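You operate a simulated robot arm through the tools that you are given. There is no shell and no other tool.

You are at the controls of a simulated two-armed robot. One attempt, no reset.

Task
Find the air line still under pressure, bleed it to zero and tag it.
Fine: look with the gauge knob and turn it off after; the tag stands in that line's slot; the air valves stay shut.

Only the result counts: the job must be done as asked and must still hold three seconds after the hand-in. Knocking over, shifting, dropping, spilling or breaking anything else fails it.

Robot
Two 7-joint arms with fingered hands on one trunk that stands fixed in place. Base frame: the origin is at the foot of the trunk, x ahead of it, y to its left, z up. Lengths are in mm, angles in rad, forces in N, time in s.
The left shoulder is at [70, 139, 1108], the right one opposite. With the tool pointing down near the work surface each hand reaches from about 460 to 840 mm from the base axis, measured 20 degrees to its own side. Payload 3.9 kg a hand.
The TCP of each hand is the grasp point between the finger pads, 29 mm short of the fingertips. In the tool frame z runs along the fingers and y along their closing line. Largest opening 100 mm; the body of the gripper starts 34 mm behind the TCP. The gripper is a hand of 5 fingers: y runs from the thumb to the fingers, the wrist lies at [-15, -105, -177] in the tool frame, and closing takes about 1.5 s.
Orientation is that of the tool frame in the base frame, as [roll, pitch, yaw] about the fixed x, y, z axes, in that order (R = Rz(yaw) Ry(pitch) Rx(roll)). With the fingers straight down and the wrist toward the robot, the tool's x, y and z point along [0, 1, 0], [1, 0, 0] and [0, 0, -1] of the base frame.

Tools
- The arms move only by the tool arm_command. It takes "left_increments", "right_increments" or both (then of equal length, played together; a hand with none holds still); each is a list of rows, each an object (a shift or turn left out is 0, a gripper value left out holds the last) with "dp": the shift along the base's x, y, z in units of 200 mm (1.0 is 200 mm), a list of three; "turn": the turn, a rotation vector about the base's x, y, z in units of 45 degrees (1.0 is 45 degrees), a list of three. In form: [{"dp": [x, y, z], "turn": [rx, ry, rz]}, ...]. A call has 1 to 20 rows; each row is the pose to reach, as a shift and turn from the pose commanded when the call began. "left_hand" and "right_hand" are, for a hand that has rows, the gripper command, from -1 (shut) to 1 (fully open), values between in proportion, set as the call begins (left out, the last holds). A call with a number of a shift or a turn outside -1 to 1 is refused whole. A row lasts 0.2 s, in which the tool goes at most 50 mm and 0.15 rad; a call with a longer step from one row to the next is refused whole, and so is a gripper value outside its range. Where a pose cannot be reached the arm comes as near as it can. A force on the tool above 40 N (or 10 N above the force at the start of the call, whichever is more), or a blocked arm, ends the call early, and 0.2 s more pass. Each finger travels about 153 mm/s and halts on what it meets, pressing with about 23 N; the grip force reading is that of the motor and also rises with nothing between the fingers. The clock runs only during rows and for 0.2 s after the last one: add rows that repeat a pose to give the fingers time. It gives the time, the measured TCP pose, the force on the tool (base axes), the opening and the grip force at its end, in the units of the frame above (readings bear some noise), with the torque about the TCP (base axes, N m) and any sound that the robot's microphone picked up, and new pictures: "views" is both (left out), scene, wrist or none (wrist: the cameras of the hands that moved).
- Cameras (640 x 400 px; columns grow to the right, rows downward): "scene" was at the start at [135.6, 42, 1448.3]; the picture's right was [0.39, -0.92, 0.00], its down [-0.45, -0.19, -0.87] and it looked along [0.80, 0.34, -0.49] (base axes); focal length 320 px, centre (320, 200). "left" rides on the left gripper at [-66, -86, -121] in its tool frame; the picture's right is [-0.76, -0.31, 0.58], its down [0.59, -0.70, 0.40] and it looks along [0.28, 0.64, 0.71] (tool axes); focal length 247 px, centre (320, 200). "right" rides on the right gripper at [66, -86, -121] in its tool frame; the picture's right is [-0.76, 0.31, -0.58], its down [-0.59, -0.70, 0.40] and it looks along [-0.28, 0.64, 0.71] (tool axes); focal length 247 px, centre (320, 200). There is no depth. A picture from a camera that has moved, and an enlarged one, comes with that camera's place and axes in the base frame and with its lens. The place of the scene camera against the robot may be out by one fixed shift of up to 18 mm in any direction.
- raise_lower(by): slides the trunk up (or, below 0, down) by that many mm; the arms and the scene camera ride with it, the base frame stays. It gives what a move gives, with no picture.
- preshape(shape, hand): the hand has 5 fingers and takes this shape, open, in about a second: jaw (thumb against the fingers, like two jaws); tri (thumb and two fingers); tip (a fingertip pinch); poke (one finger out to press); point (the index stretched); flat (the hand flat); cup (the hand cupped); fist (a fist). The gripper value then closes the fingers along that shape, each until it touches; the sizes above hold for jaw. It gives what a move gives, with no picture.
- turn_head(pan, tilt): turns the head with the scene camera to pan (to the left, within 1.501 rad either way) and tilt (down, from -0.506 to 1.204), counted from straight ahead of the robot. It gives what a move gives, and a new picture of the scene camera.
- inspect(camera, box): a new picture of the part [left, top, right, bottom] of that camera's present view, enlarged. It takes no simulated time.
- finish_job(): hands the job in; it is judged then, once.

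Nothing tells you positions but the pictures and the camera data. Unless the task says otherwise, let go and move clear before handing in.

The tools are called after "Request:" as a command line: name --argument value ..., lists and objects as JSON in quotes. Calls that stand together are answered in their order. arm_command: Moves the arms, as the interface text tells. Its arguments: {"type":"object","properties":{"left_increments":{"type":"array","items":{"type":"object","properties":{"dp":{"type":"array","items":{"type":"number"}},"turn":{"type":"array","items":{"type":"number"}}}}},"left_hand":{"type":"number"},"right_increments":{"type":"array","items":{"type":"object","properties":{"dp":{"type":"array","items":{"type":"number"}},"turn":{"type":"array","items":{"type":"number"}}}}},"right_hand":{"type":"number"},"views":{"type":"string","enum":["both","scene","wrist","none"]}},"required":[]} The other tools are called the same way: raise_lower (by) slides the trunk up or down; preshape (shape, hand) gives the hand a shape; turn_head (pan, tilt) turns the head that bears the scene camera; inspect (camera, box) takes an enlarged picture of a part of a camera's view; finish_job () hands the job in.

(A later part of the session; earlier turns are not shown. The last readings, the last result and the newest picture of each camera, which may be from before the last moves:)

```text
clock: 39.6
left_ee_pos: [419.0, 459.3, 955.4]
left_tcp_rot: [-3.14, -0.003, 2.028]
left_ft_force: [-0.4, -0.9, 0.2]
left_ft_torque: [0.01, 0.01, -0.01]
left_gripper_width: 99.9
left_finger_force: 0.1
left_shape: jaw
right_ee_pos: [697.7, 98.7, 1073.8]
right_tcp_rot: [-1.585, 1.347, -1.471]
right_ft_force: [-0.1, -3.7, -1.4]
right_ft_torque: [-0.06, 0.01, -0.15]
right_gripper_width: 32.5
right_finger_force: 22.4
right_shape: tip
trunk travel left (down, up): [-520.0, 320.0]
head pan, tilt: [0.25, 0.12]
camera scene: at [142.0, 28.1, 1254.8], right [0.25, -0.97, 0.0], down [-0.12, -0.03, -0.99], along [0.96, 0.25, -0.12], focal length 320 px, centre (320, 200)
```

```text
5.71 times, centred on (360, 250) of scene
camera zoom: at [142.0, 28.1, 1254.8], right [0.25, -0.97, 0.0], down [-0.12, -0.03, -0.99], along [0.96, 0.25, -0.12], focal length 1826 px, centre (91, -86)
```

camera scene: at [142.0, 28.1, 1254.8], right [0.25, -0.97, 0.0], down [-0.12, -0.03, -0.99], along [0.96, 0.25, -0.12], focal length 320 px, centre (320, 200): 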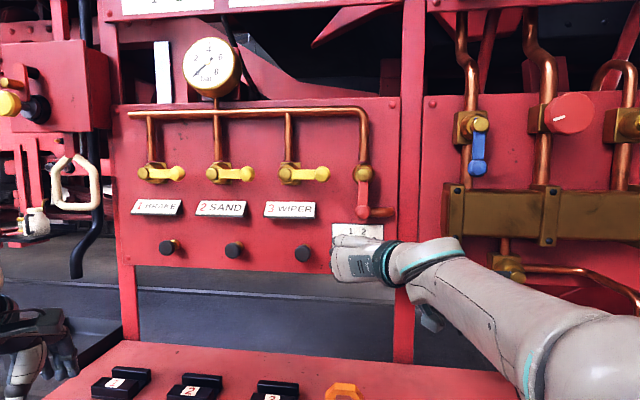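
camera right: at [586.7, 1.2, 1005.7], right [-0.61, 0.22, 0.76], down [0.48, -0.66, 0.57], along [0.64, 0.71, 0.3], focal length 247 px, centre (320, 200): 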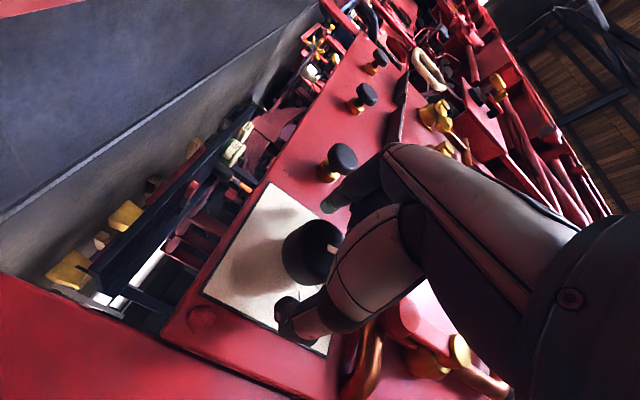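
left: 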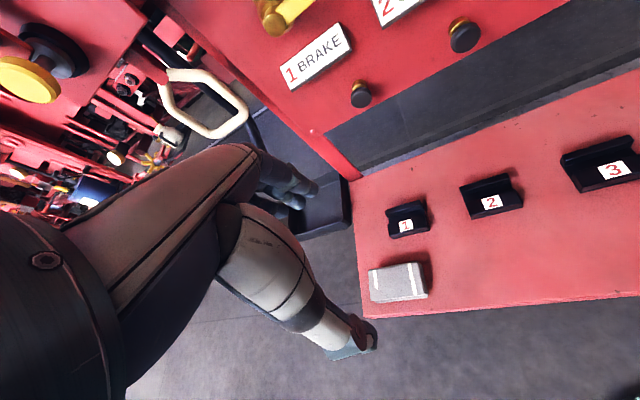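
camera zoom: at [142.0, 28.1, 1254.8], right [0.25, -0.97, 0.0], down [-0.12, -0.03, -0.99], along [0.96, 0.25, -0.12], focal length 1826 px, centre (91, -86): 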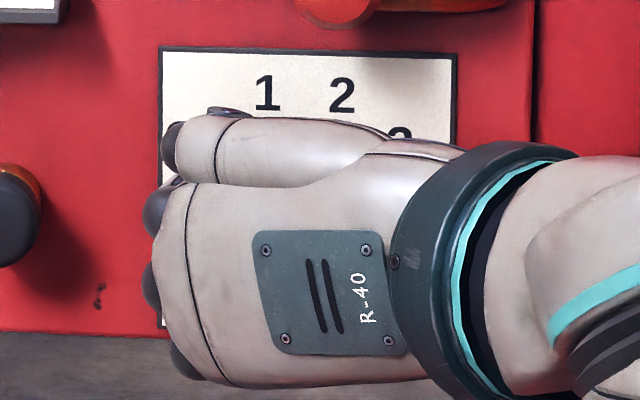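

The gauge shows 0 at position 1. I'll turn 40° clockwise to 2 with the same grip.

Request:
arm_command --right_increments '[{"dp": [0, 0, 0]}, {"turn": [0.1768, 0.0196, 0]}, {"turn": [0.3536, 0.0392, 0]}, {"turn": [0.5304, 0.0588, 0]}, {"turn": [0.7072, 0.0784, 0]}, {"turn": [0.884, 0.098, 0]}, {"turn": [0.884, 0.098, 0]}, {"turn": [0.884, 0.098, 0]}, {"turn": [0.884, 0.098, 0]}]' --views "scene"

Request:
inspect --camera "scene" --box '[170, 30, 260, 105]'

Request:
inspect --camera "right" --box '[240, 180, 380, 340]'

```text
clock: 41.6
left_ee_pos: [419.1, 460.0, 954.3]
left_tcp_rot: [3.141, 0.0, 2.027]
left_ft_force: [-0.1, 0.3, -0.6]
left_ft_torque: [0.01, -0.02, 0.01]
left_gripper_width: 99.6
left_finger_force: 0.0
left_shape: jaw
right_ee_pos: [696.0, 98.9, 1073.4]
right_tcp_rot: [1.57, 1.094, 1.687]
right_ft_force: [0.3, -0.3, 1.3]
right_ft_torque: [0.04, -0.03, -0.09]
right_gripper_width: 32.6
right_finger_force: 23.4
right_shape: tip
trunk travel left (down, up): [-520.0, 320.0]
head pan, tilt: [0.25, 0.12]
camera scene: at [141.7, 28.9, 1254.9], right [0.25, -0.97, 0.0], down [-0.12, -0.03, -0.99], along [0.96, 0.25, -0.12], focal length 320 px, centre (320, 200)
```

scene: 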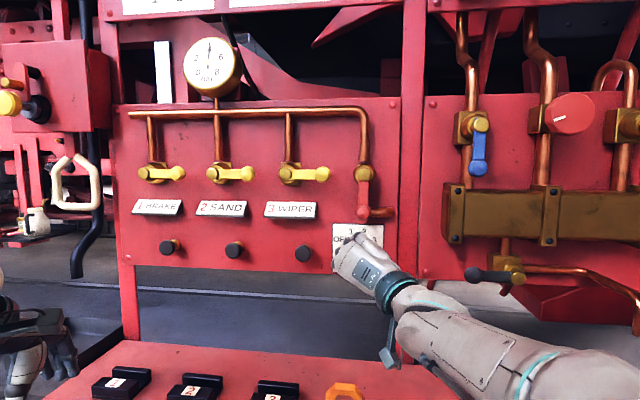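

```text
5.33 times, centred on (215, 68) of scene
camera zoom: at [141.7, 28.9, 1254.9], right [0.25, -0.97, 0.0], down [-0.12, -0.03, -0.99], along [0.96, 0.25, -0.12], focal length 1704 px, centre (880, 907)
```

zoom: 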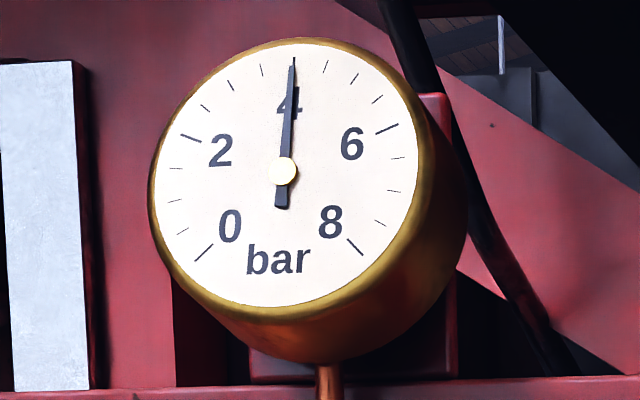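

```text
2.50 times, centred on (310, 260) of right
camera zoom: at [582.7, 39.7, 975.7], right [-0.57, -0.14, 0.81], down [0.5, -0.84, 0.2], along [0.66, 0.52, 0.55], focal length 617 px, centre (345, 50)
```

zoom: 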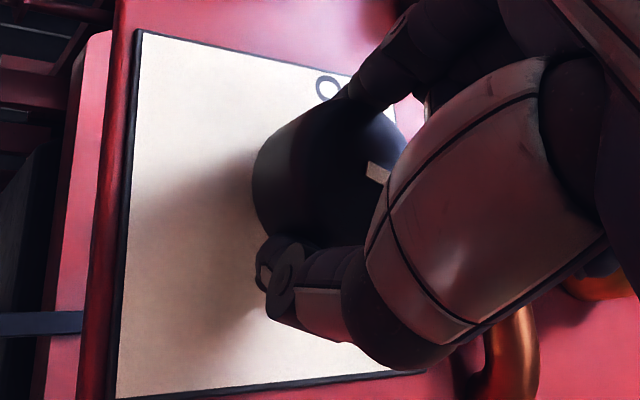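

The gauge jumps to about 4 bar, which looks like line 2 (SAND). I'll release, back off, and confirm the pointer is on 2.

Request:
arm_command --right_increments '[{"dp": [0, 0, 0]}, {"dp": [0, 0, 0]}, {"dp": [0, 0, 0]}, {"dp": [-0.05, -0.005, 0]}, {"dp": [-0.15, -0.015, 0]}, {"dp": [-0.3, -0.04, 0.0]}, {"dp": [-0.45, -0.14, 0.0]}, {"dp": [-0.5, -0.3, 0.05]}, {"dp": [-0.5, -0.45, 0.1]}]' --right_hand 0.42

Request:
inspect --camera "scene" --box '[170, 30, 260, 105]'

Request:
inspect --camera "scene" --box '[325, 215, 395, 280]'

Request:
inspect --camera "left" --box '[0, 0, 640, 400]'

```text
clock: 43.6
left_ee_pos: [419.5, 459.3, 955.5]
left_tcp_rot: [-3.141, -0.002, 2.029]
left_ft_force: [-0.3, 0.1, 0.8]
left_ft_torque: [-0.03, 0.03, -0.03]
left_gripper_width: 99.6
left_finger_force: 0.1
left_shape: jaw
right_ee_pos: [594.9, 7.1, 1092.8]
right_tcp_rot: [1.568, 1.095, 1.685]
right_ft_force: [0.5, 1.1, 0.5]
right_ft_torque: [0.05, 0.0, -0.01]
right_gripper_width: 70.7
right_finger_force: 0.0
right_shape: tip
trunk travel left (down, up): [-520.0, 320.0]
head pan, tilt: [0.25, 0.12]
camera scene: at [141.8, 27.3, 1254.8], right [0.25, -0.97, 0.0], down [-0.12, -0.03, -0.99], along [0.96, 0.25, -0.12], focal length 320 px, centre (320, 200)
camera right: at [480.8, -52.0, 994.9], right [-0.57, -0.14, 0.81], down [0.5, -0.84, 0.2], along [0.66, 0.52, 0.55], focal length 247 px, centre (320, 200)
```

scene: 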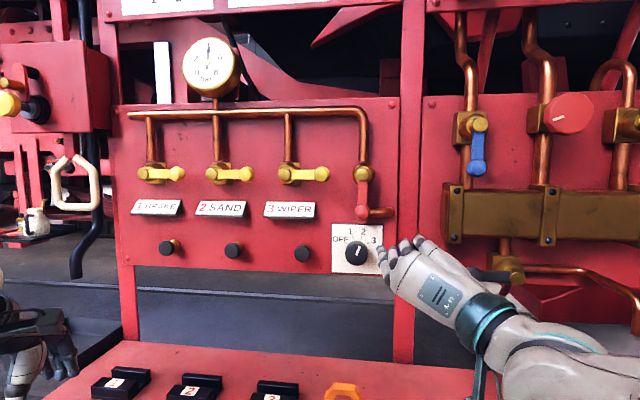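
right: 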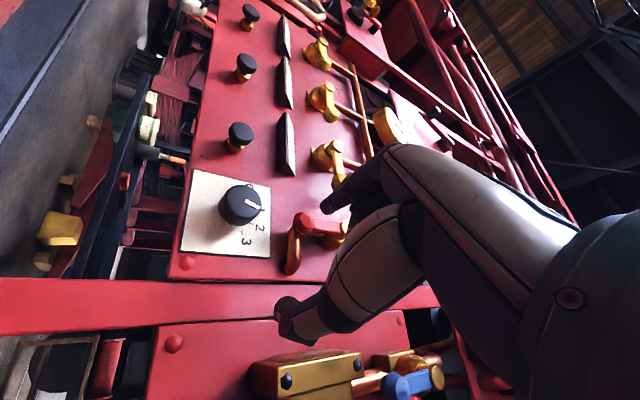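

```text
5.33 times, centred on (215, 68) of scene
camera zoom: at [141.8, 27.3, 1254.8], right [0.25, -0.97, 0.0], down [-0.12, -0.03, -0.99], along [0.96, 0.25, -0.12], focal length 1704 px, centre (880, 907)
```

zoom: 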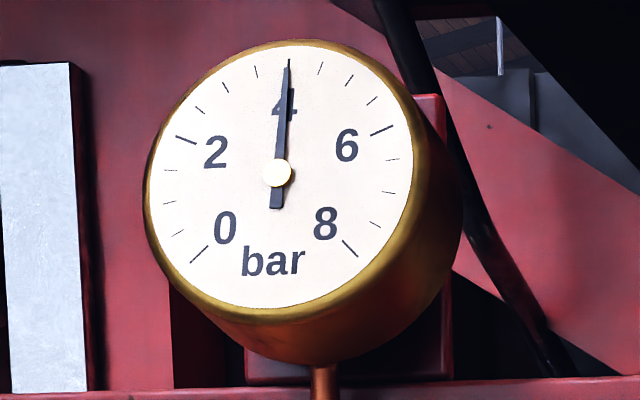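

```text
6.15 times, centred on (360, 248) of scene
camera zoom: at [141.8, 27.3, 1254.8], right [0.25, -0.97, 0.0], down [-0.12, -0.03, -0.99], along [0.96, 0.25, -0.12], focal length 1966 px, centre (74, -92)
```

zoom: 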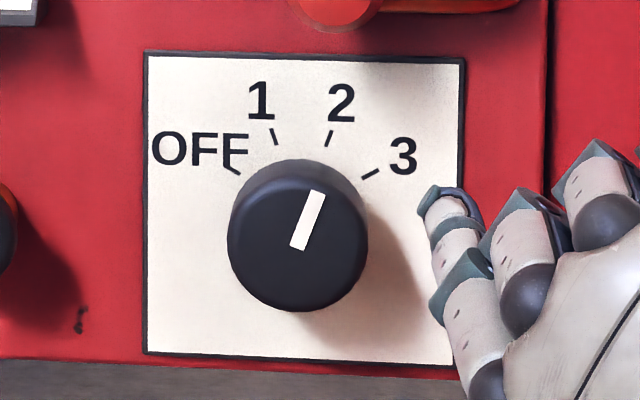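

```text
1.00 times, centred on (320, 200) of left (not enlarged: the box is as wide or as high as the picture)
camera zoom: at [371.7, 361.8, 1078.3], right [0.06, -0.81, -0.58], down [-0.89, 0.22, -0.4], along [0.45, 0.54, -0.71], focal length 247 px, centre (320, 200)
```

zoom: 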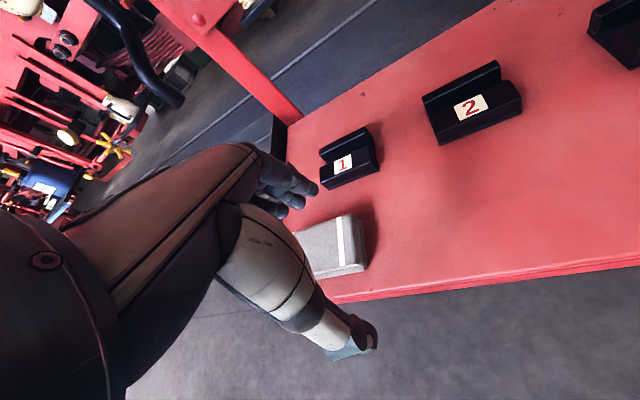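

The pointer is on 2 and the gauge holds at 4 bar, so line 2 (SAND) is the pressurised one. I'll shape the left hand to poke and bring it, tilted forward, toward bleed button 2.

Request:
preshape --shape "poke" --hand "left"

Request:
arm_command --left_increments '[{"dp": [0.0, -0.03, 0.1], "turn": [0.0376, -0.1286, -0.0402]}, {"dp": [0.05, -0.1, 0.2], "turn": [0.0751, -0.2572, -0.0804]}, {"dp": [0.15, -0.18, 0.28], "turn": [0.1127, -0.3858, -0.1205]}, {"dp": [0.27, -0.25, 0.2875], "turn": [0.1502, -0.5144, -0.1607]}, {"dp": [0.3775, -0.325, 0.2875], "turn": [0.1878, -0.643, -0.2009]}]' --views "none"

Request:
arm_command --left_increments '[{"dp": [0.07, -0.06, 0.07], "turn": [0.0376, -0.1286, -0.0402]}, {"dp": [0.14, -0.12, 0.14], "turn": [0.0751, -0.2572, -0.0804]}, {"dp": [0.22, -0.19, 0.22], "turn": [0.1127, -0.3858, -0.1205]}, {"dp": [0.3, -0.26, 0.28], "turn": [0.1502, -0.5144, -0.1607]}, {"dp": [0.37, -0.325, 0.3], "turn": [0.1878, -0.643, -0.2009]}, {"dp": [0.37, -0.325, 0.3], "turn": [0.1878, -0.643, -0.2009]}]'

Request:
inspect --camera "scene" --box '[130, 180, 330, 400]'

```text
clock: 44.5
left_ee_pos: [418.5, 460.8, 955.3]
left_tcp_rot: [3.141, 0.0, 2.027]
left_ft_force: [-0.8, -0.1, -1.0]
left_ft_torque: [-0.02, -0.01, 0.0]
left_gripper_width: 0.0
left_finger_force: 0.0
left_shape: poke
right_ee_pos: [596.1, 10.2, 1093.0]
right_tcp_rot: [1.567, 1.096, 1.683]
right_ft_force: [0.0, 0.1, 0.2]
right_ft_torque: [0.02, 0.05, -0.01]
right_gripper_width: 70.5
right_finger_force: 0.1
right_shape: tip
trunk travel left (down, up): [-520.0, 320.0]
head pan, tilt: [0.25, 0.12]
```

```text
clock: 45.7
left_ee_pos: [511.6, 423.2, 1006.5]
left_tcp_rot: [2.62, 0.058, 1.856]
left_ft_force: [-0.3, 0.3, -0.6]
left_ft_torque: [0.01, -0.03, 0.0]
left_gripper_width: 0.1
left_finger_force: 0.1
left_shape: poke
left hand out of reach, approached as far as the arm can: row 2, 3, 4, 5
right_ee_pos: [596.9, 9.2, 1091.8]
right_tcp_rot: [1.57, 1.094, 1.687]
right_ft_force: [-0.1, -0.2, -0.5]
right_ft_torque: [0.0, 0.0, 0.0]
right_gripper_width: 70.5
right_finger_force: 0.0
right_shape: tip
trunk travel left (down, up): [-520.0, 320.0]
head pan, tilt: [0.25, 0.12]
```

```text
clock: 47.1
left_ee_pos: [584.0, 355.1, 1069.4]
left_tcp_rot: [2.091, 0.013, 1.68]
left_ft_force: [-1.4, 0.1, 0.3]
left_ft_torque: [0.0, -0.01, 0.0]
left_gripper_width: 0.0
left_finger_force: 0.1
left_shape: poke
left hand out of reach, approached as far as the arm can: row 1, 2, 3
right_ee_pos: [595.5, 9.2, 1093.5]
right_tcp_rot: [1.569, 1.094, 1.685]
right_ft_force: [1.6, 0.1, 0.9]
right_ft_torque: [-0.01, 0.02, -0.01]
right_gripper_width: 70.7
right_finger_force: 0.1
right_shape: tip
trunk travel left (down, up): [-520.0, 320.0]
head pan, tilt: [0.25, 0.12]
camera scene: at [141.5, 29.1, 1254.9], right [0.25, -0.97, 0.0], down [-0.12, -0.03, -0.99], along [0.96, 0.25, -0.12], focal length 320 px, centre (320, 200)
camera left: at [445.5, 274.6, 1057.9], right [0.43, -0.72, -0.54], down [-0.07, 0.57, -0.82], along [0.9, 0.39, 0.2], focal length 247 px, centre (320, 200)
```

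scene: 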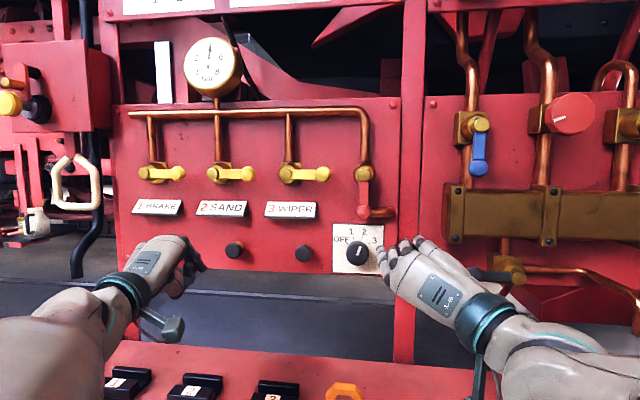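
left: 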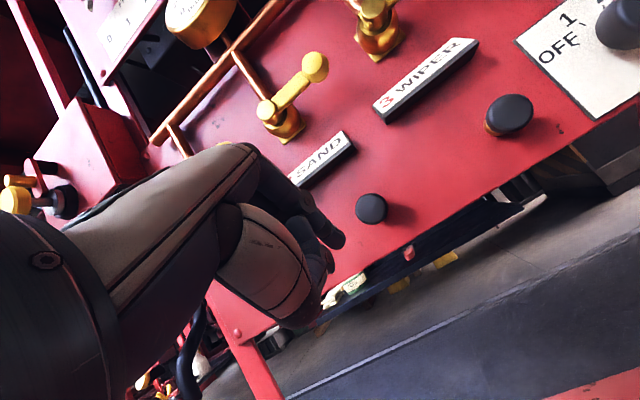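

```text
1.82 times, centred on (230, 290) of scene
camera zoom: at [141.5, 29.1, 1254.9], right [0.25, -0.97, 0.0], down [-0.12, -0.03, -0.99], along [0.96, 0.25, -0.12], focal length 581 px, centre (484, 36)
```

zoom: 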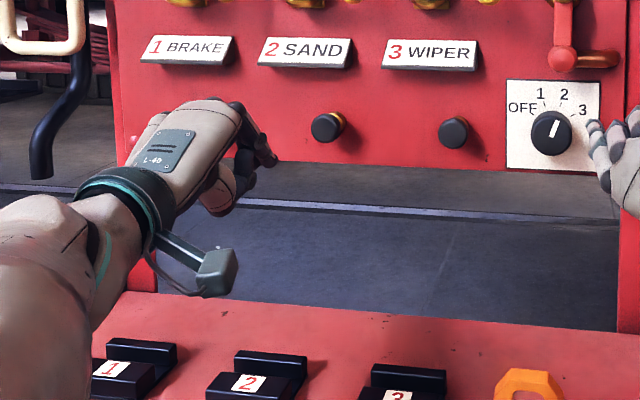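

The poke fingertip sits about 29 mm past the TCP, and button 2's face is near (690,340,1071). The arm is falling short to the right, so I'll roll the hand clockwise to bring the wrist outward and line the tip up in front of the button.

Request:
arm_command --left_increments '[{"dp": [0.0, -0.005, 0.01], "turn": [0.1768, 0.0196, 0]}, {"dp": [0.0, -0.01, 0.02], "turn": [0.3536, 0.0392, 0]}, {"dp": [0.07, -0.02, 0.03], "turn": [0.5304, 0.0588, 0]}, {"dp": [0.14, -0.03, 0.04], "turn": [0.7072, 0.0784, 0]}, {"dp": [0.21, -0.0325, 0.0475], "turn": [0.884, 0.098, 0]}, {"dp": [0.2475, -0.0325, 0.0475], "turn": [0.884, 0.098, 0]}, {"dp": [0.2475, -0.0325, 0.0475], "turn": [0.884, 0.098, 0]}]'

Request:
inspect --camera "scene" --box '[130, 180, 330, 400]'

Request:
inspect --camera "left" --box '[240, 120, 480, 320]'

```text
clock: 48.7
left_ee_pos: [631.8, 354.3, 1080.7]
left_tcp_rot: [2.091, -0.685, 1.686]
left_ft_force: [0.6, -0.5, -0.2]
left_ft_torque: [-0.01, -0.01, 0.01]
left_gripper_width: 0.2
left_finger_force: 0.2
left_shape: poke
right_ee_pos: [595.6, 9.9, 1093.3]
right_tcp_rot: [1.569, 1.096, 1.685]
right_ft_force: [-0.7, -0.3, -0.8]
right_ft_torque: [-0.02, 0.0, -0.01]
right_gripper_width: 70.6
right_finger_force: 0.1
right_shape: tip
trunk travel left (down, up): [-520.0, 320.0]
head pan, tilt: [0.25, 0.12]
camera scene: at [141.7, 29.0, 1254.8], right [0.25, -0.97, 0.0], down [-0.12, -0.03, -0.99], along [0.96, 0.25, -0.12], focal length 320 px, centre (320, 200)
camera left: at [491.9, 294.5, 1029.5], right [0.37, -0.19, -0.91], down [-0.12, 0.96, -0.25], along [0.92, 0.2, 0.34], focal length 247 px, centre (320, 200)
```

scene: 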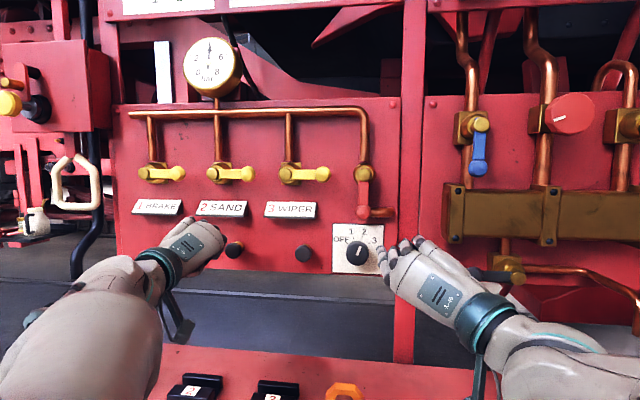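
left: 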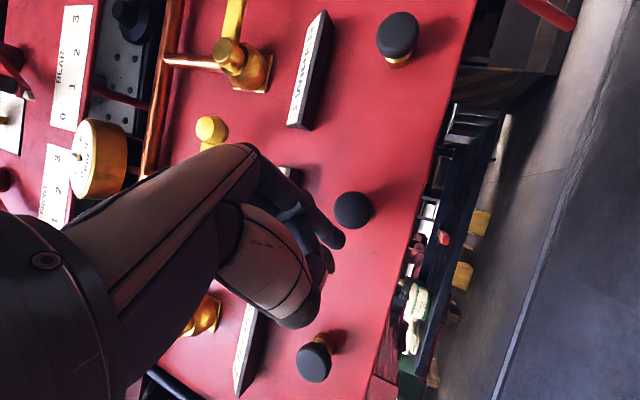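

```text
1.82 times, centred on (230, 290) of scene
camera zoom: at [141.7, 29.0, 1254.8], right [0.25, -0.97, 0.0], down [-0.12, -0.03, -0.99], along [0.96, 0.25, -0.12], focal length 581 px, centre (484, 36)
```

zoom: 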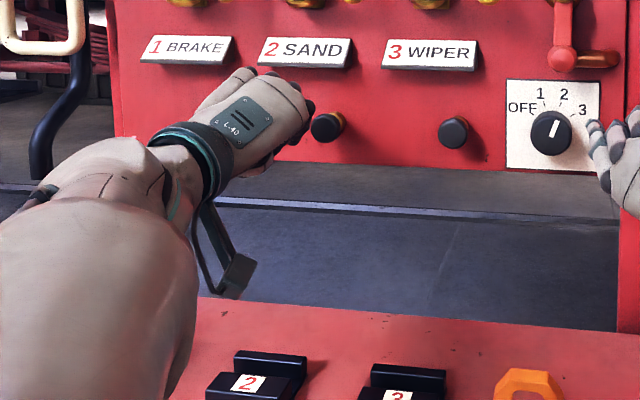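

```text
2.00 times, centred on (360, 220) of left
camera zoom: at [491.9, 294.5, 1029.5], right [0.37, -0.19, -0.91], down [-0.12, 0.96, -0.25], along [0.92, 0.2, 0.34], focal length 494 px, centre (240, 160)
```

zoom: 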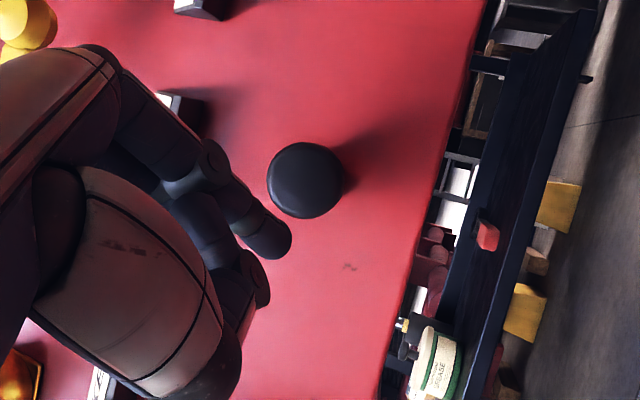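

The button is confirmed at (690,338.5,1072.5), and the tip is about 26 mm to the left of it. I'll command a further shift right and see whether the arm follows.

Request:
arm_command --left_increments '[{"dp": [-0.03, -0.08, 0.0]}, {"dp": [-0.05, -0.16, 0.01]}, {"dp": [-0.05, -0.16, 0.01]}, {"dp": [-0.05, -0.16, 0.01]}]' --views "wrist"

Request:
inspect --camera "left" --box '[240, 120, 480, 320]'

```text
clock: 49.7
left_ee_pos: [624.9, 321.3, 1079.3]
left_tcp_rot: [2.096, -0.683, 1.683]
left_ft_force: [0.4, 0.3, -0.3]
left_ft_torque: [-0.04, 0.01, 0.0]
left_gripper_width: 0.0
left_finger_force: 0.1
left_shape: poke
right_ee_pos: [595.9, 9.1, 1092.4]
right_tcp_rot: [1.566, 1.096, 1.682]
right_ft_force: [-0.6, 0.1, -0.3]
right_ft_torque: [0.01, -0.02, -0.02]
right_gripper_width: 70.5
right_finger_force: 0.1
right_shape: tip
trunk travel left (down, up): [-520.0, 320.0]
head pan, tilt: [0.25, 0.12]
camera left: at [482.6, 261.6, 1030.2], right [0.37, -0.2, -0.91], down [-0.12, 0.96, -0.26], along [0.92, 0.2, 0.33], focal length 247 px, centre (320, 200)
```

left: 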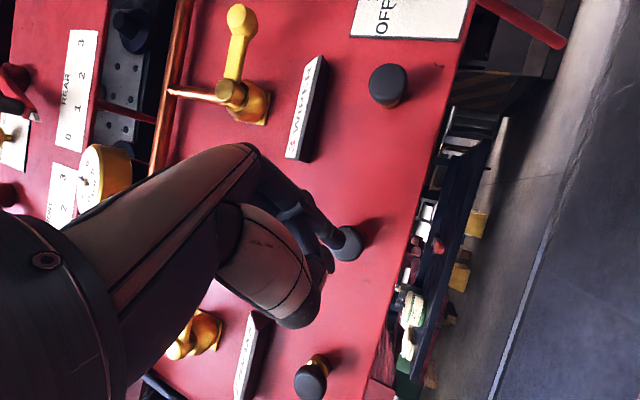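

```text
2.00 times, centred on (360, 220) of left
camera zoom: at [482.6, 261.6, 1030.2], right [0.37, -0.2, -0.91], down [-0.12, 0.96, -0.26], along [0.92, 0.2, 0.33], focal length 494 px, centre (240, 160)
```

zoom: 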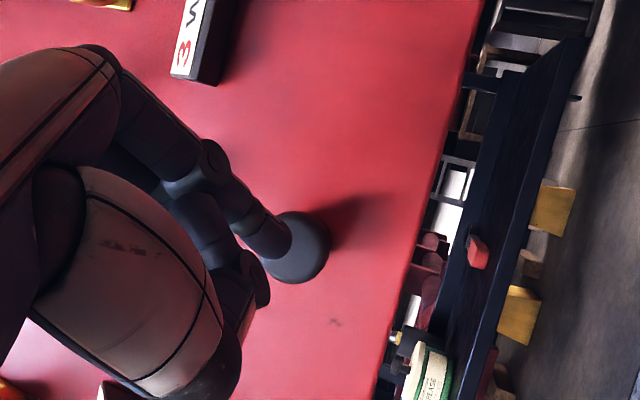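

The fingertip is now on the button's axis, about 40 mm out. I'll push in along the panel normal and listen.

Request:
arm_command --left_increments '[{"dp": [0.06, 0.006, 0.02]}, {"dp": [0.12, 0.013, 0.02]}, {"dp": [0.17, 0.018, 0.02]}, {"dp": [0.2, 0.022, 0.02]}, {"dp": [0.22, 0.024, 0.02]}, {"dp": [0.23, 0.025, 0.02]}, {"dp": [0.23, 0.025, 0.02]}]'

Request:
inspect --camera "left" --box '[240, 120, 480, 320]'

Request:
inspect --camera "scene" --box '[170, 30, 260, 105]'

```text
clock: 51.3
left_ee_pos: [668.1, 325.8, 1090.9]
left_tcp_rot: [2.086, -0.683, 1.693]
left_ft_force: [-8.4, -4.4, -0.8]
left_ft_torque: [-0.07, 0.08, 0.05]
left_gripper_width: 0.0
left_finger_force: 0.0
left_shape: poke
right_ee_pos: [593.5, 7.9, 1093.3]
right_tcp_rot: [1.562, 1.095, 1.678]
right_ft_force: [0.2, -1.4, -0.3]
right_ft_torque: [-0.04, 0.01, 0.0]
right_gripper_width: 71.0
right_finger_force: 0.2
right_shape: tip
trunk travel left (down, up): [-520.0, 320.0]
head pan, tilt: [0.25, 0.12]
heard: click
camera scene: at [139.9, 28.0, 1255.1], right [0.25, -0.97, 0.0], down [-0.11, -0.03, -0.99], along [0.96, 0.25, -0.12], focal length 320 px, centre (320, 200)
camera left: at [526.8, 266.9, 1038.5], right [0.38, -0.2, -0.91], down [-0.12, 0.96, -0.26], along [0.92, 0.2, 0.34], focal length 247 px, centre (320, 200)
```

scene: 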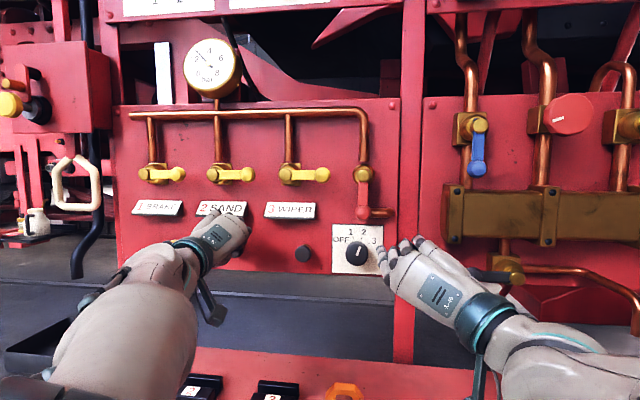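
left: 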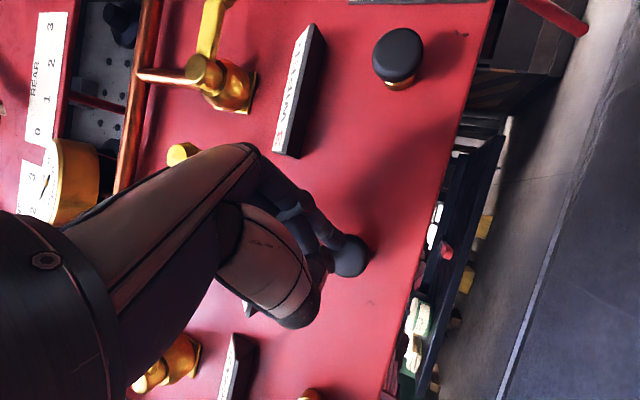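

```text
2.00 times, centred on (360, 220) of left
camera zoom: at [526.8, 266.9, 1038.5], right [0.38, -0.2, -0.91], down [-0.12, 0.96, -0.26], along [0.92, 0.2, 0.34], focal length 494 px, centre (240, 160)
```

zoom: 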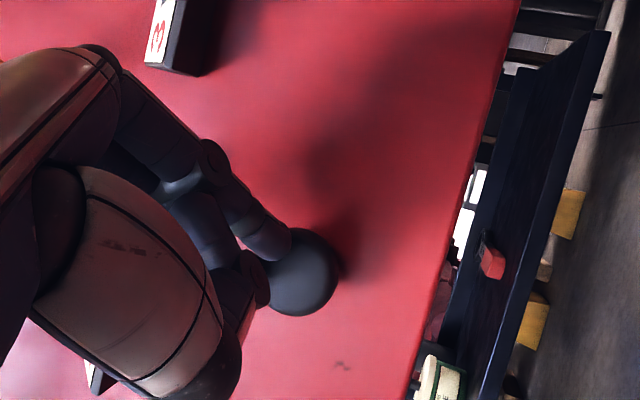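

```text
5.33 times, centred on (215, 68) of scene
camera zoom: at [139.9, 28.0, 1255.1], right [0.25, -0.97, 0.0], down [-0.11, -0.03, -0.99], along [0.96, 0.25, -0.12], focal length 1704 px, centre (880, 907)
```

zoom: 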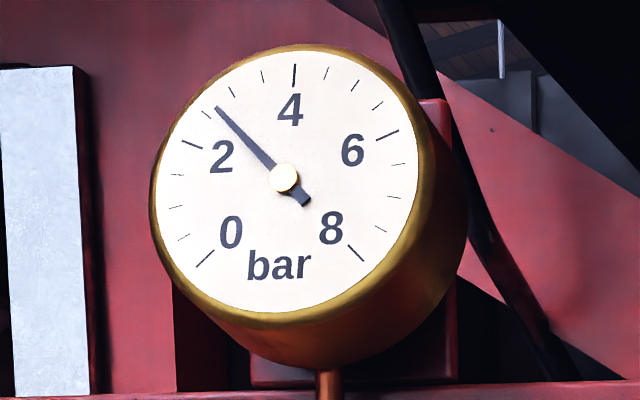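

The button clicked and the gauge is falling (about 2.7 bar). I'll keep holding.

Request:
arm_command --left_increments '[{"dp": [0.01, 0, 0]}, {"dp": [0.01, 0, 0]}, {"dp": [0.01, 0, 0]}, {"dp": [0.01, 0, 0]}, {"dp": [0.01, 0, 0]}, {"dp": [0.01, 0, 0]}, {"dp": [0.01, 0, 0]}, {"dp": [0.01, 0, 0]}, {"dp": [0.01, 0, 0]}, {"dp": [0.01, 0, 0]}, {"dp": [0.01, 0, 0]}, {"dp": [0.01, 0, 0]}]'

Request:
inspect --camera "scene" --box '[170, 30, 260, 105]'

```text
clock: 53.9
left_ee_pos: [667.3, 329.3, 1087.9]
left_tcp_rot: [2.09, -0.681, 1.694]
left_ft_force: [-15.6, -1.2, 7.1]
left_ft_torque: [0.03, -0.03, 0.09]
left_gripper_width: 0.2
left_finger_force: 0.0
left_shape: poke
right_ee_pos: [591.1, 6.6, 1095.1]
right_tcp_rot: [1.56, 1.094, 1.676]
right_ft_force: [-0.5, -0.3, 0.4]
right_ft_torque: [0.0, -0.01, 0.0]
right_gripper_width: 70.8
right_finger_force: 0.0
right_shape: tip
trunk travel left (down, up): [-520.0, 320.0]
head pan, tilt: [0.25, 0.12]
camera scene: at [137.1, 28.2, 1255.4], right [0.25, -0.97, 0.0], down [-0.11, -0.03, -0.99], along [0.96, 0.25, -0.12], focal length 320 px, centre (320, 200)
camera left: at [527.0, 269.4, 1036.7], right [0.38, -0.2, -0.91], down [-0.12, 0.96, -0.26], along [0.92, 0.21, 0.34], focal length 247 px, centre (320, 200)
```

scene: 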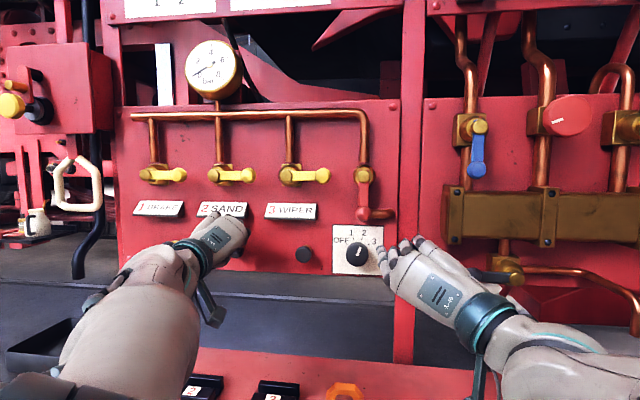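
left: 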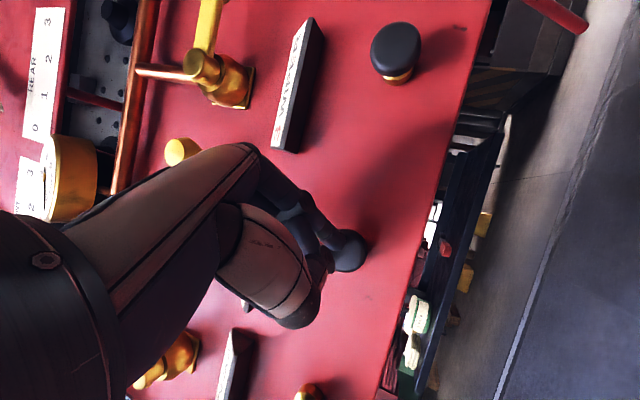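

```text
5.33 times, centred on (215, 68) of scene
camera zoom: at [137.1, 28.2, 1255.4], right [0.25, -0.97, 0.0], down [-0.11, -0.03, -0.99], along [0.96, 0.25, -0.12], focal length 1704 px, centre (880, 907)
```

zoom: 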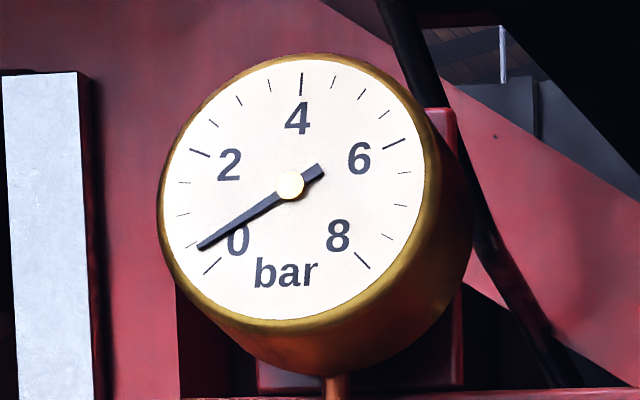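

Now at about 0.5 bar and still dropping, so I'll keep holding.

Request:
arm_command --left_increments '[{"dp": [0, 0, 0]}, {"dp": [0, 0, 0]}, {"dp": [0, 0, 0]}, {"dp": [0, 0, 0]}, {"dp": [0, 0, 0]}, {"dp": [0, 0, 0]}, {"dp": [0, 0, 0]}, {"dp": [0, 0, 0]}, {"dp": [0, 0, 0]}, {"dp": [0, 0, 0]}, {"dp": [0, 0, 0]}, {"dp": [0, 0, 0]}, {"dp": [0, 0, 0]}, {"dp": [0, 0, 0]}, {"dp": [0, 0, 0]}]' --views "none"

Request:
inspect --camera "scene" --box '[170, 30, 260, 105]'

```text
clock: 57.1
left_ee_pos: [668.3, 329.0, 1086.7]
left_tcp_rot: [2.09, -0.681, 1.692]
left_ft_force: [-17.1, -0.3, 6.8]
left_ft_torque: [0.06, 0.03, 0.15]
left_gripper_width: 0.0
left_finger_force: 0.1
left_shape: poke
right_ee_pos: [591.2, 9.0, 1095.8]
right_tcp_rot: [1.56, 1.096, 1.677]
right_ft_force: [-0.1, -1.1, 1.1]
right_ft_torque: [0.0, 0.0, 0.04]
right_gripper_width: 70.6
right_finger_force: 0.1
right_shape: tip
trunk travel left (down, up): [-520.0, 320.0]
head pan, tilt: [0.25, 0.12]
```

```text
5.33 times, centred on (215, 68) of scene
camera zoom: at [136.7, 28.5, 1255.5], right [0.25, -0.97, 0.0], down [-0.11, -0.03, -0.99], along [0.96, 0.25, -0.12], focal length 1704 px, centre (880, 907)
```

zoom: 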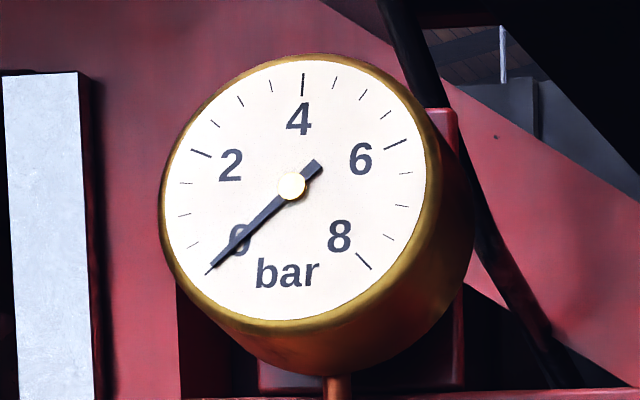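

The needle is practically at 0. I'll hold a few more seconds to be sure.

Request:
arm_command --left_increments '[{"dp": [0, 0, 0]}, {"dp": [0, 0, 0]}, {"dp": [0, 0, 0]}, {"dp": [0, 0, 0]}, {"dp": [0, 0, 0]}, {"dp": [0, 0, 0]}, {"dp": [0, 0, 0]}, {"dp": [0, 0, 0]}, {"dp": [0, 0, 0]}, {"dp": [0, 0, 0]}, {"dp": [0, 0, 0]}, {"dp": [0, 0, 0]}, {"dp": [0, 0, 0]}, {"dp": [0, 0, 0]}, {"dp": [0, 0, 0]}, {"dp": [0, 0, 0]}, {"dp": [0, 0, 0]}, {"dp": [0, 0, 0]}]' --views "none"

Request:
inspect --camera "scene" --box '[170, 30, 260, 105]'

Request:
arm_command --left_increments '[{"dp": [-0.05, -0.005, 0]}, {"dp": [-0.15, -0.015, 0]}, {"dp": [-0.3, -0.03, 0]}, {"dp": [-0.45, -0.04, 0]}, {"dp": [-0.5, 0.0, 0]}]'

Request:
inspect --camera "scene" --box '[170, 30, 260, 105]'

```text
clock: 60.9
left_ee_pos: [667.9, 328.2, 1085.1]
left_tcp_rot: [2.092, -0.68, 1.69]
left_ft_force: [-17.4, 0.1, 6.7]
left_ft_torque: [0.07, 0.01, 0.14]
left_gripper_width: 0.0
left_finger_force: 0.0
left_shape: poke
right_ee_pos: [592.2, 9.1, 1096.0]
right_tcp_rot: [1.561, 1.097, 1.678]
right_ft_force: [-0.5, 0.5, -0.4]
right_ft_torque: [-0.02, 0.03, 0.02]
right_gripper_width: 70.8
right_finger_force: 0.1
right_shape: tip
trunk travel left (down, up): [-520.0, 320.0]
head pan, tilt: [0.25, 0.12]
```

```text
5.33 times, centred on (215, 68) of scene
camera zoom: at [136.7, 28.5, 1255.5], right [0.25, -0.97, 0.0], down [-0.11, -0.03, -0.99], along [0.96, 0.25, -0.12], focal length 1704 px, centre (880, 907)
```

zoom: 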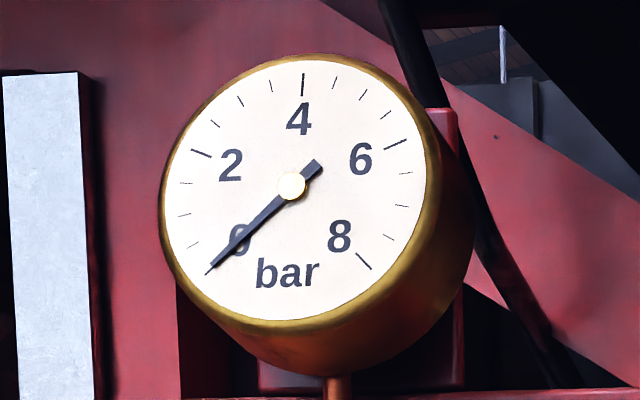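

```text
clock: 62.1
left_ee_pos: [598.0, 342.5, 1080.5]
left_tcp_rot: [2.095, -0.684, 1.678]
left_ft_force: [-0.2, 0.7, 0.8]
left_ft_torque: [0.01, 0.01, 0.01]
left_gripper_width: 0.1
left_finger_force: 0.1
left_shape: poke
left hand out of reach, approached as far as the arm can: row 3, 4, 5
right_ee_pos: [596.2, 9.5, 1092.2]
right_tcp_rot: [1.566, 1.097, 1.684]
right_ft_force: [0.5, 0.4, 0.3]
right_ft_torque: [-0.02, -0.01, 0.03]
right_gripper_width: 70.9
right_finger_force: 0.0
right_shape: tip
trunk travel left (down, up): [-520.0, 320.0]
head pan, tilt: [0.25, 0.12]
camera scene: at [141.9, 29.0, 1254.8], right [0.25, -0.97, 0.0], down [-0.12, -0.03, -0.99], along [0.96, 0.25, -0.12], focal length 320 px, centre (320, 200)
camera left: at [457.3, 283.8, 1029.6], right [0.37, -0.2, -0.91], down [-0.11, 0.96, -0.25], along [0.92, 0.19, 0.33], focal length 247 px, centre (320, 200)
```

scene: 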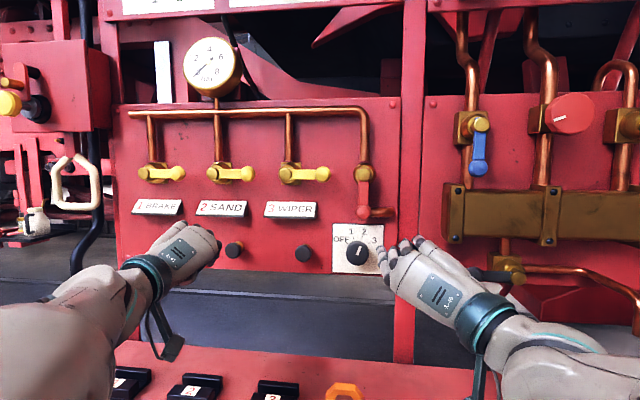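
left: 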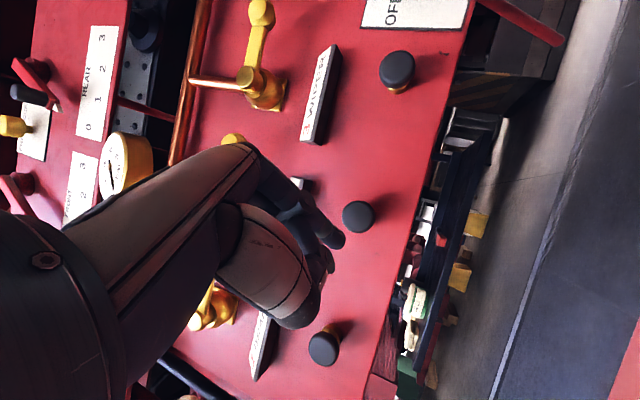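

```text
5.33 times, centred on (215, 68) of scene
camera zoom: at [141.9, 29.0, 1254.8], right [0.25, -0.97, 0.0], down [-0.12, -0.03, -0.99], along [0.96, 0.25, -0.12], focal length 1704 px, centre (880, 907)
```

zoom: 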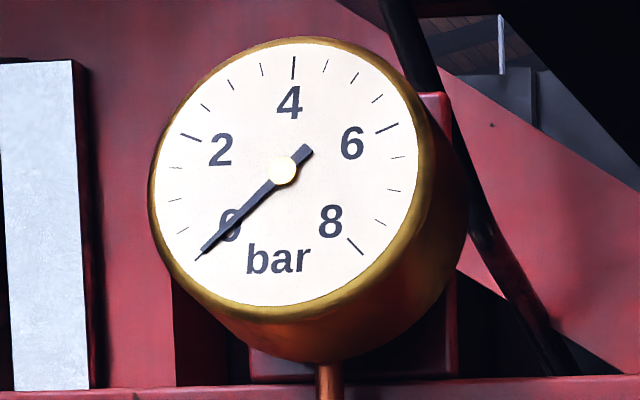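

Line 2 is bled and stays at 0. Now the right hand goes back to the knob to turn it counter-clockwise to OFF.

Request:
arm_command --right_increments '[{"dp": [0, 0.15, -0.05]}, {"dp": [0, 0.3, -0.1]}, {"dp": [0.02, 0.395, -0.1]}, {"dp": [0.12, 0.41, -0.1]}, {"dp": [0.25, 0.423, -0.1]}, {"dp": [0.38, 0.437, -0.1]}, {"dp": [0.5, 0.45, -0.1]}, {"dp": [0.5, 0.45, -0.1]}, {"dp": [0.5, 0.45, -0.1]}]' --views "none"

Request:
inspect --camera "right" --box '[180, 140, 420, 400]'

```text
clock: 64.1
left_ee_pos: [598.9, 344.3, 1078.0]
left_tcp_rot: [2.1, -0.685, 1.68]
left_ft_force: [0.7, 0.0, 0.7]
left_ft_torque: [-0.01, -0.02, 0.03]
left_gripper_width: 0.3
left_finger_force: 0.0
left_shape: poke
right_ee_pos: [697.2, 98.4, 1072.7]
right_tcp_rot: [1.571, 1.097, 1.687]
right_ft_force: [-0.3, -0.7, 0.1]
right_ft_torque: [0.0, -0.03, -0.01]
right_gripper_width: 70.6
right_finger_force: 0.1
right_shape: tip
trunk travel left (down, up): [-520.0, 320.0]
head pan, tilt: [0.25, 0.12]
```

```text
1.54 times, centred on (300, 270) of right
camera zoom: at [582.4, 39.5, 975.2], right [-0.56, -0.14, 0.81], down [0.5, -0.84, 0.2], along [0.66, 0.52, 0.55], focal length 380 px, centre (351, 92)
```

zoom: 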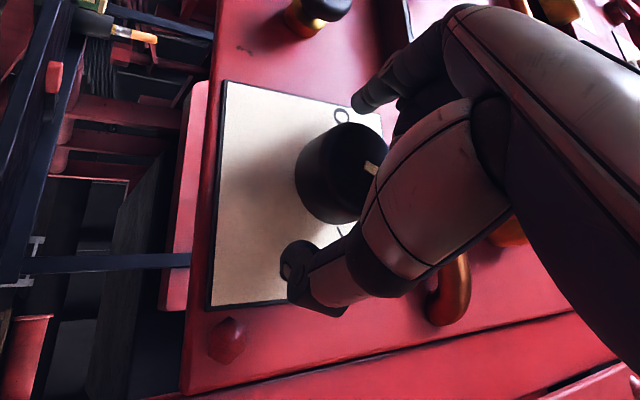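

Aligned on the knob. I'll close and turn 40° counter-clockwise, which also lets me check the reading at 1.

Request:
arm_command --right_increments '[{"dp": [0, 0, 0]}, {"dp": [0, 0, 0]}, {"dp": [0, 0, 0]}, {"dp": [0, 0, 0]}, {"dp": [0, 0, 0]}]' --right_hand -0.6 --views "none"

Request:
arm_command --right_increments '[{"turn": [-0.1768, -0.0196, 0]}, {"turn": [-0.3536, -0.0392, 0]}, {"turn": [-0.5304, -0.0588, 0]}, {"turn": [-0.7072, -0.0784, 0]}, {"turn": [-0.884, -0.098, 0]}, {"turn": [-0.884, -0.098, 0]}, {"turn": [-0.884, -0.098, 0]}, {"turn": [-0.884, -0.098, 0]}]' --views "scene"

Request:
inspect --camera "scene" --box '[170, 30, 260, 105]'

```text
clock: 65.3
left_ee_pos: [599.6, 344.1, 1078.1]
left_tcp_rot: [2.097, -0.686, 1.681]
left_ft_force: [0.5, -0.8, -0.3]
left_ft_torque: [-0.03, 0.0, 0.0]
left_gripper_width: 0.1
left_finger_force: 0.1
left_shape: poke
right_ee_pos: [696.7, 99.1, 1073.1]
right_tcp_rot: [1.568, 1.097, 1.684]
right_ft_force: [-0.7, 0.3, -1.5]
right_ft_torque: [-0.04, 0.1, -0.06]
right_gripper_width: 31.9
right_finger_force: 23.0
right_shape: tip
trunk travel left (down, up): [-520.0, 320.0]
head pan, tilt: [0.25, 0.12]
```

```text
clock: 67.1
left_ee_pos: [598.6, 343.9, 1079.0]
left_tcp_rot: [2.097, -0.685, 1.681]
left_ft_force: [0.0, 1.2, -0.1]
left_ft_torque: [-0.01, -0.01, 0.04]
left_gripper_width: 0.0
left_finger_force: 0.0
left_shape: poke
right_ee_pos: [697.0, 98.7, 1073.3]
right_tcp_rot: [-1.584, 1.347, -1.469]
right_ft_force: [-6.6, -4.3, -4.8]
right_ft_torque: [-0.01, 0.12, -0.14]
right_gripper_width: 32.9
right_finger_force: 22.6
right_shape: tip
trunk travel left (down, up): [-520.0, 320.0]
head pan, tilt: [0.25, 0.12]
camera scene: at [141.2, 28.3, 1254.9], right [0.25, -0.97, 0.0], down [-0.12, -0.03, -0.99], along [0.96, 0.25, -0.12], focal length 320 px, centre (320, 200)
```

scene: 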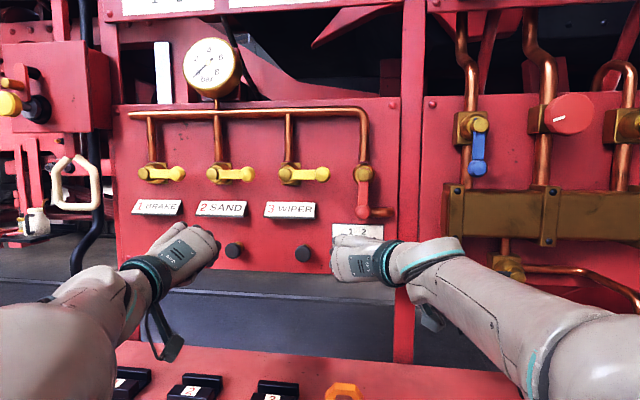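

```text
5.33 times, centred on (215, 68) of scene
camera zoom: at [141.2, 28.3, 1254.9], right [0.25, -0.97, 0.0], down [-0.12, -0.03, -0.99], along [0.96, 0.25, -0.12], focal length 1704 px, centre (880, 907)
```

zoom: 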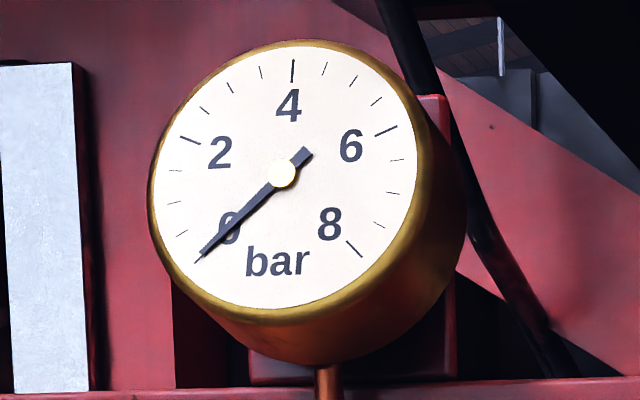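

Line 1 also reads 0. I'll release, back off while rolling back, and check the pointer.

Request:
arm_command --right_increments '[{"dp": [0, 0, 0]}, {"dp": [0, 0, 0]}, {"dp": [0, 0, 0]}, {"dp": [-0.05, -0.005, 0]}, {"dp": [-0.15, -0.015, 0]}, {"dp": [-0.3, -0.03, 0.0], "turn": [0.1768, 0.0196, 0]}, {"dp": [-0.45, -0.15, 0.0], "turn": [0.3536, 0.0392, 0]}, {"dp": [-0.5, -0.3, 0.05], "turn": [0.5304, 0.0588, 0]}, {"dp": [-0.5, -0.45, 0.1], "turn": [0.7072, 0.0784, 0]}, {"dp": [-0.5, -0.45, 0.1], "turn": [0.884, 0.098, 0]}, {"dp": [-0.5, -0.45, 0.1], "turn": [0.884, 0.098, 0]}]' --right_hand 0.42 --views "none"

Request:
inspect --camera "scene" --box '[325, 215, 395, 280]'

Request:
inspect --camera "scene" --box '[170, 30, 260, 105]'

```text
clock: 69.5
left_ee_pos: [599.0, 343.3, 1079.7]
left_tcp_rot: [2.095, -0.686, 1.683]
left_ft_force: [-0.3, 0.0, -0.3]
left_ft_torque: [-0.03, 0.0, 0.02]
left_gripper_width: 0.1
left_finger_force: 0.1
left_shape: poke
right_ee_pos: [597.9, 7.5, 1093.4]
right_tcp_rot: [1.567, 1.094, 1.682]
right_ft_force: [-0.1, 1.1, -0.7]
right_ft_torque: [0.02, -0.01, -0.03]
right_gripper_width: 70.9
right_finger_force: 0.0
right_shape: tip
trunk travel left (down, up): [-520.0, 320.0]
head pan, tilt: [0.25, 0.12]
```

```text
6.15 times, centred on (360, 248) of scene
camera zoom: at [141.7, 28.2, 1254.8], right [0.25, -0.97, 0.0], down [-0.12, -0.03, -0.99], along [0.96, 0.25, -0.12], focal length 1966 px, centre (74, -92)
```

zoom: 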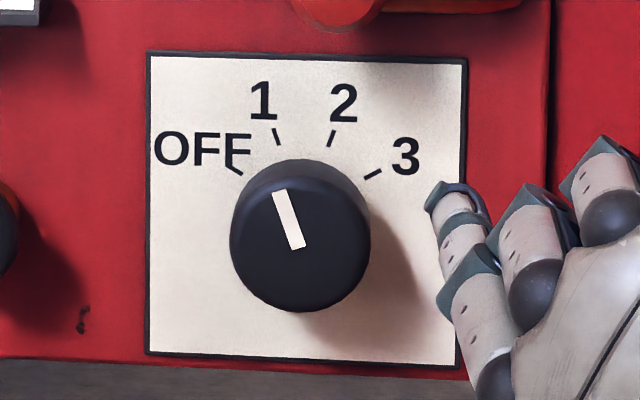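

```text
5.33 times, centred on (215, 68) of scene
camera zoom: at [141.7, 28.2, 1254.8], right [0.25, -0.97, 0.0], down [-0.12, -0.03, -0.99], along [0.96, 0.25, -0.12], focal length 1704 px, centre (880, 907)
```

zoom: 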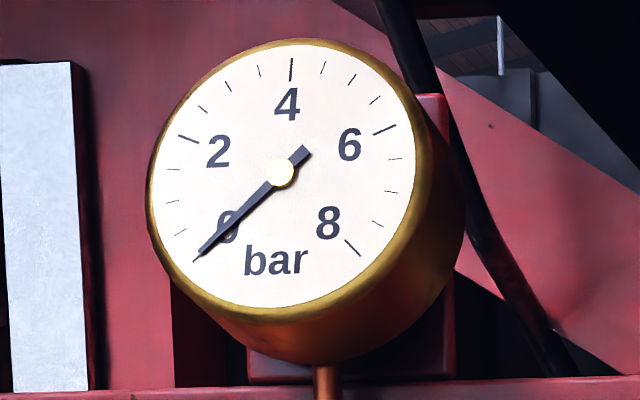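

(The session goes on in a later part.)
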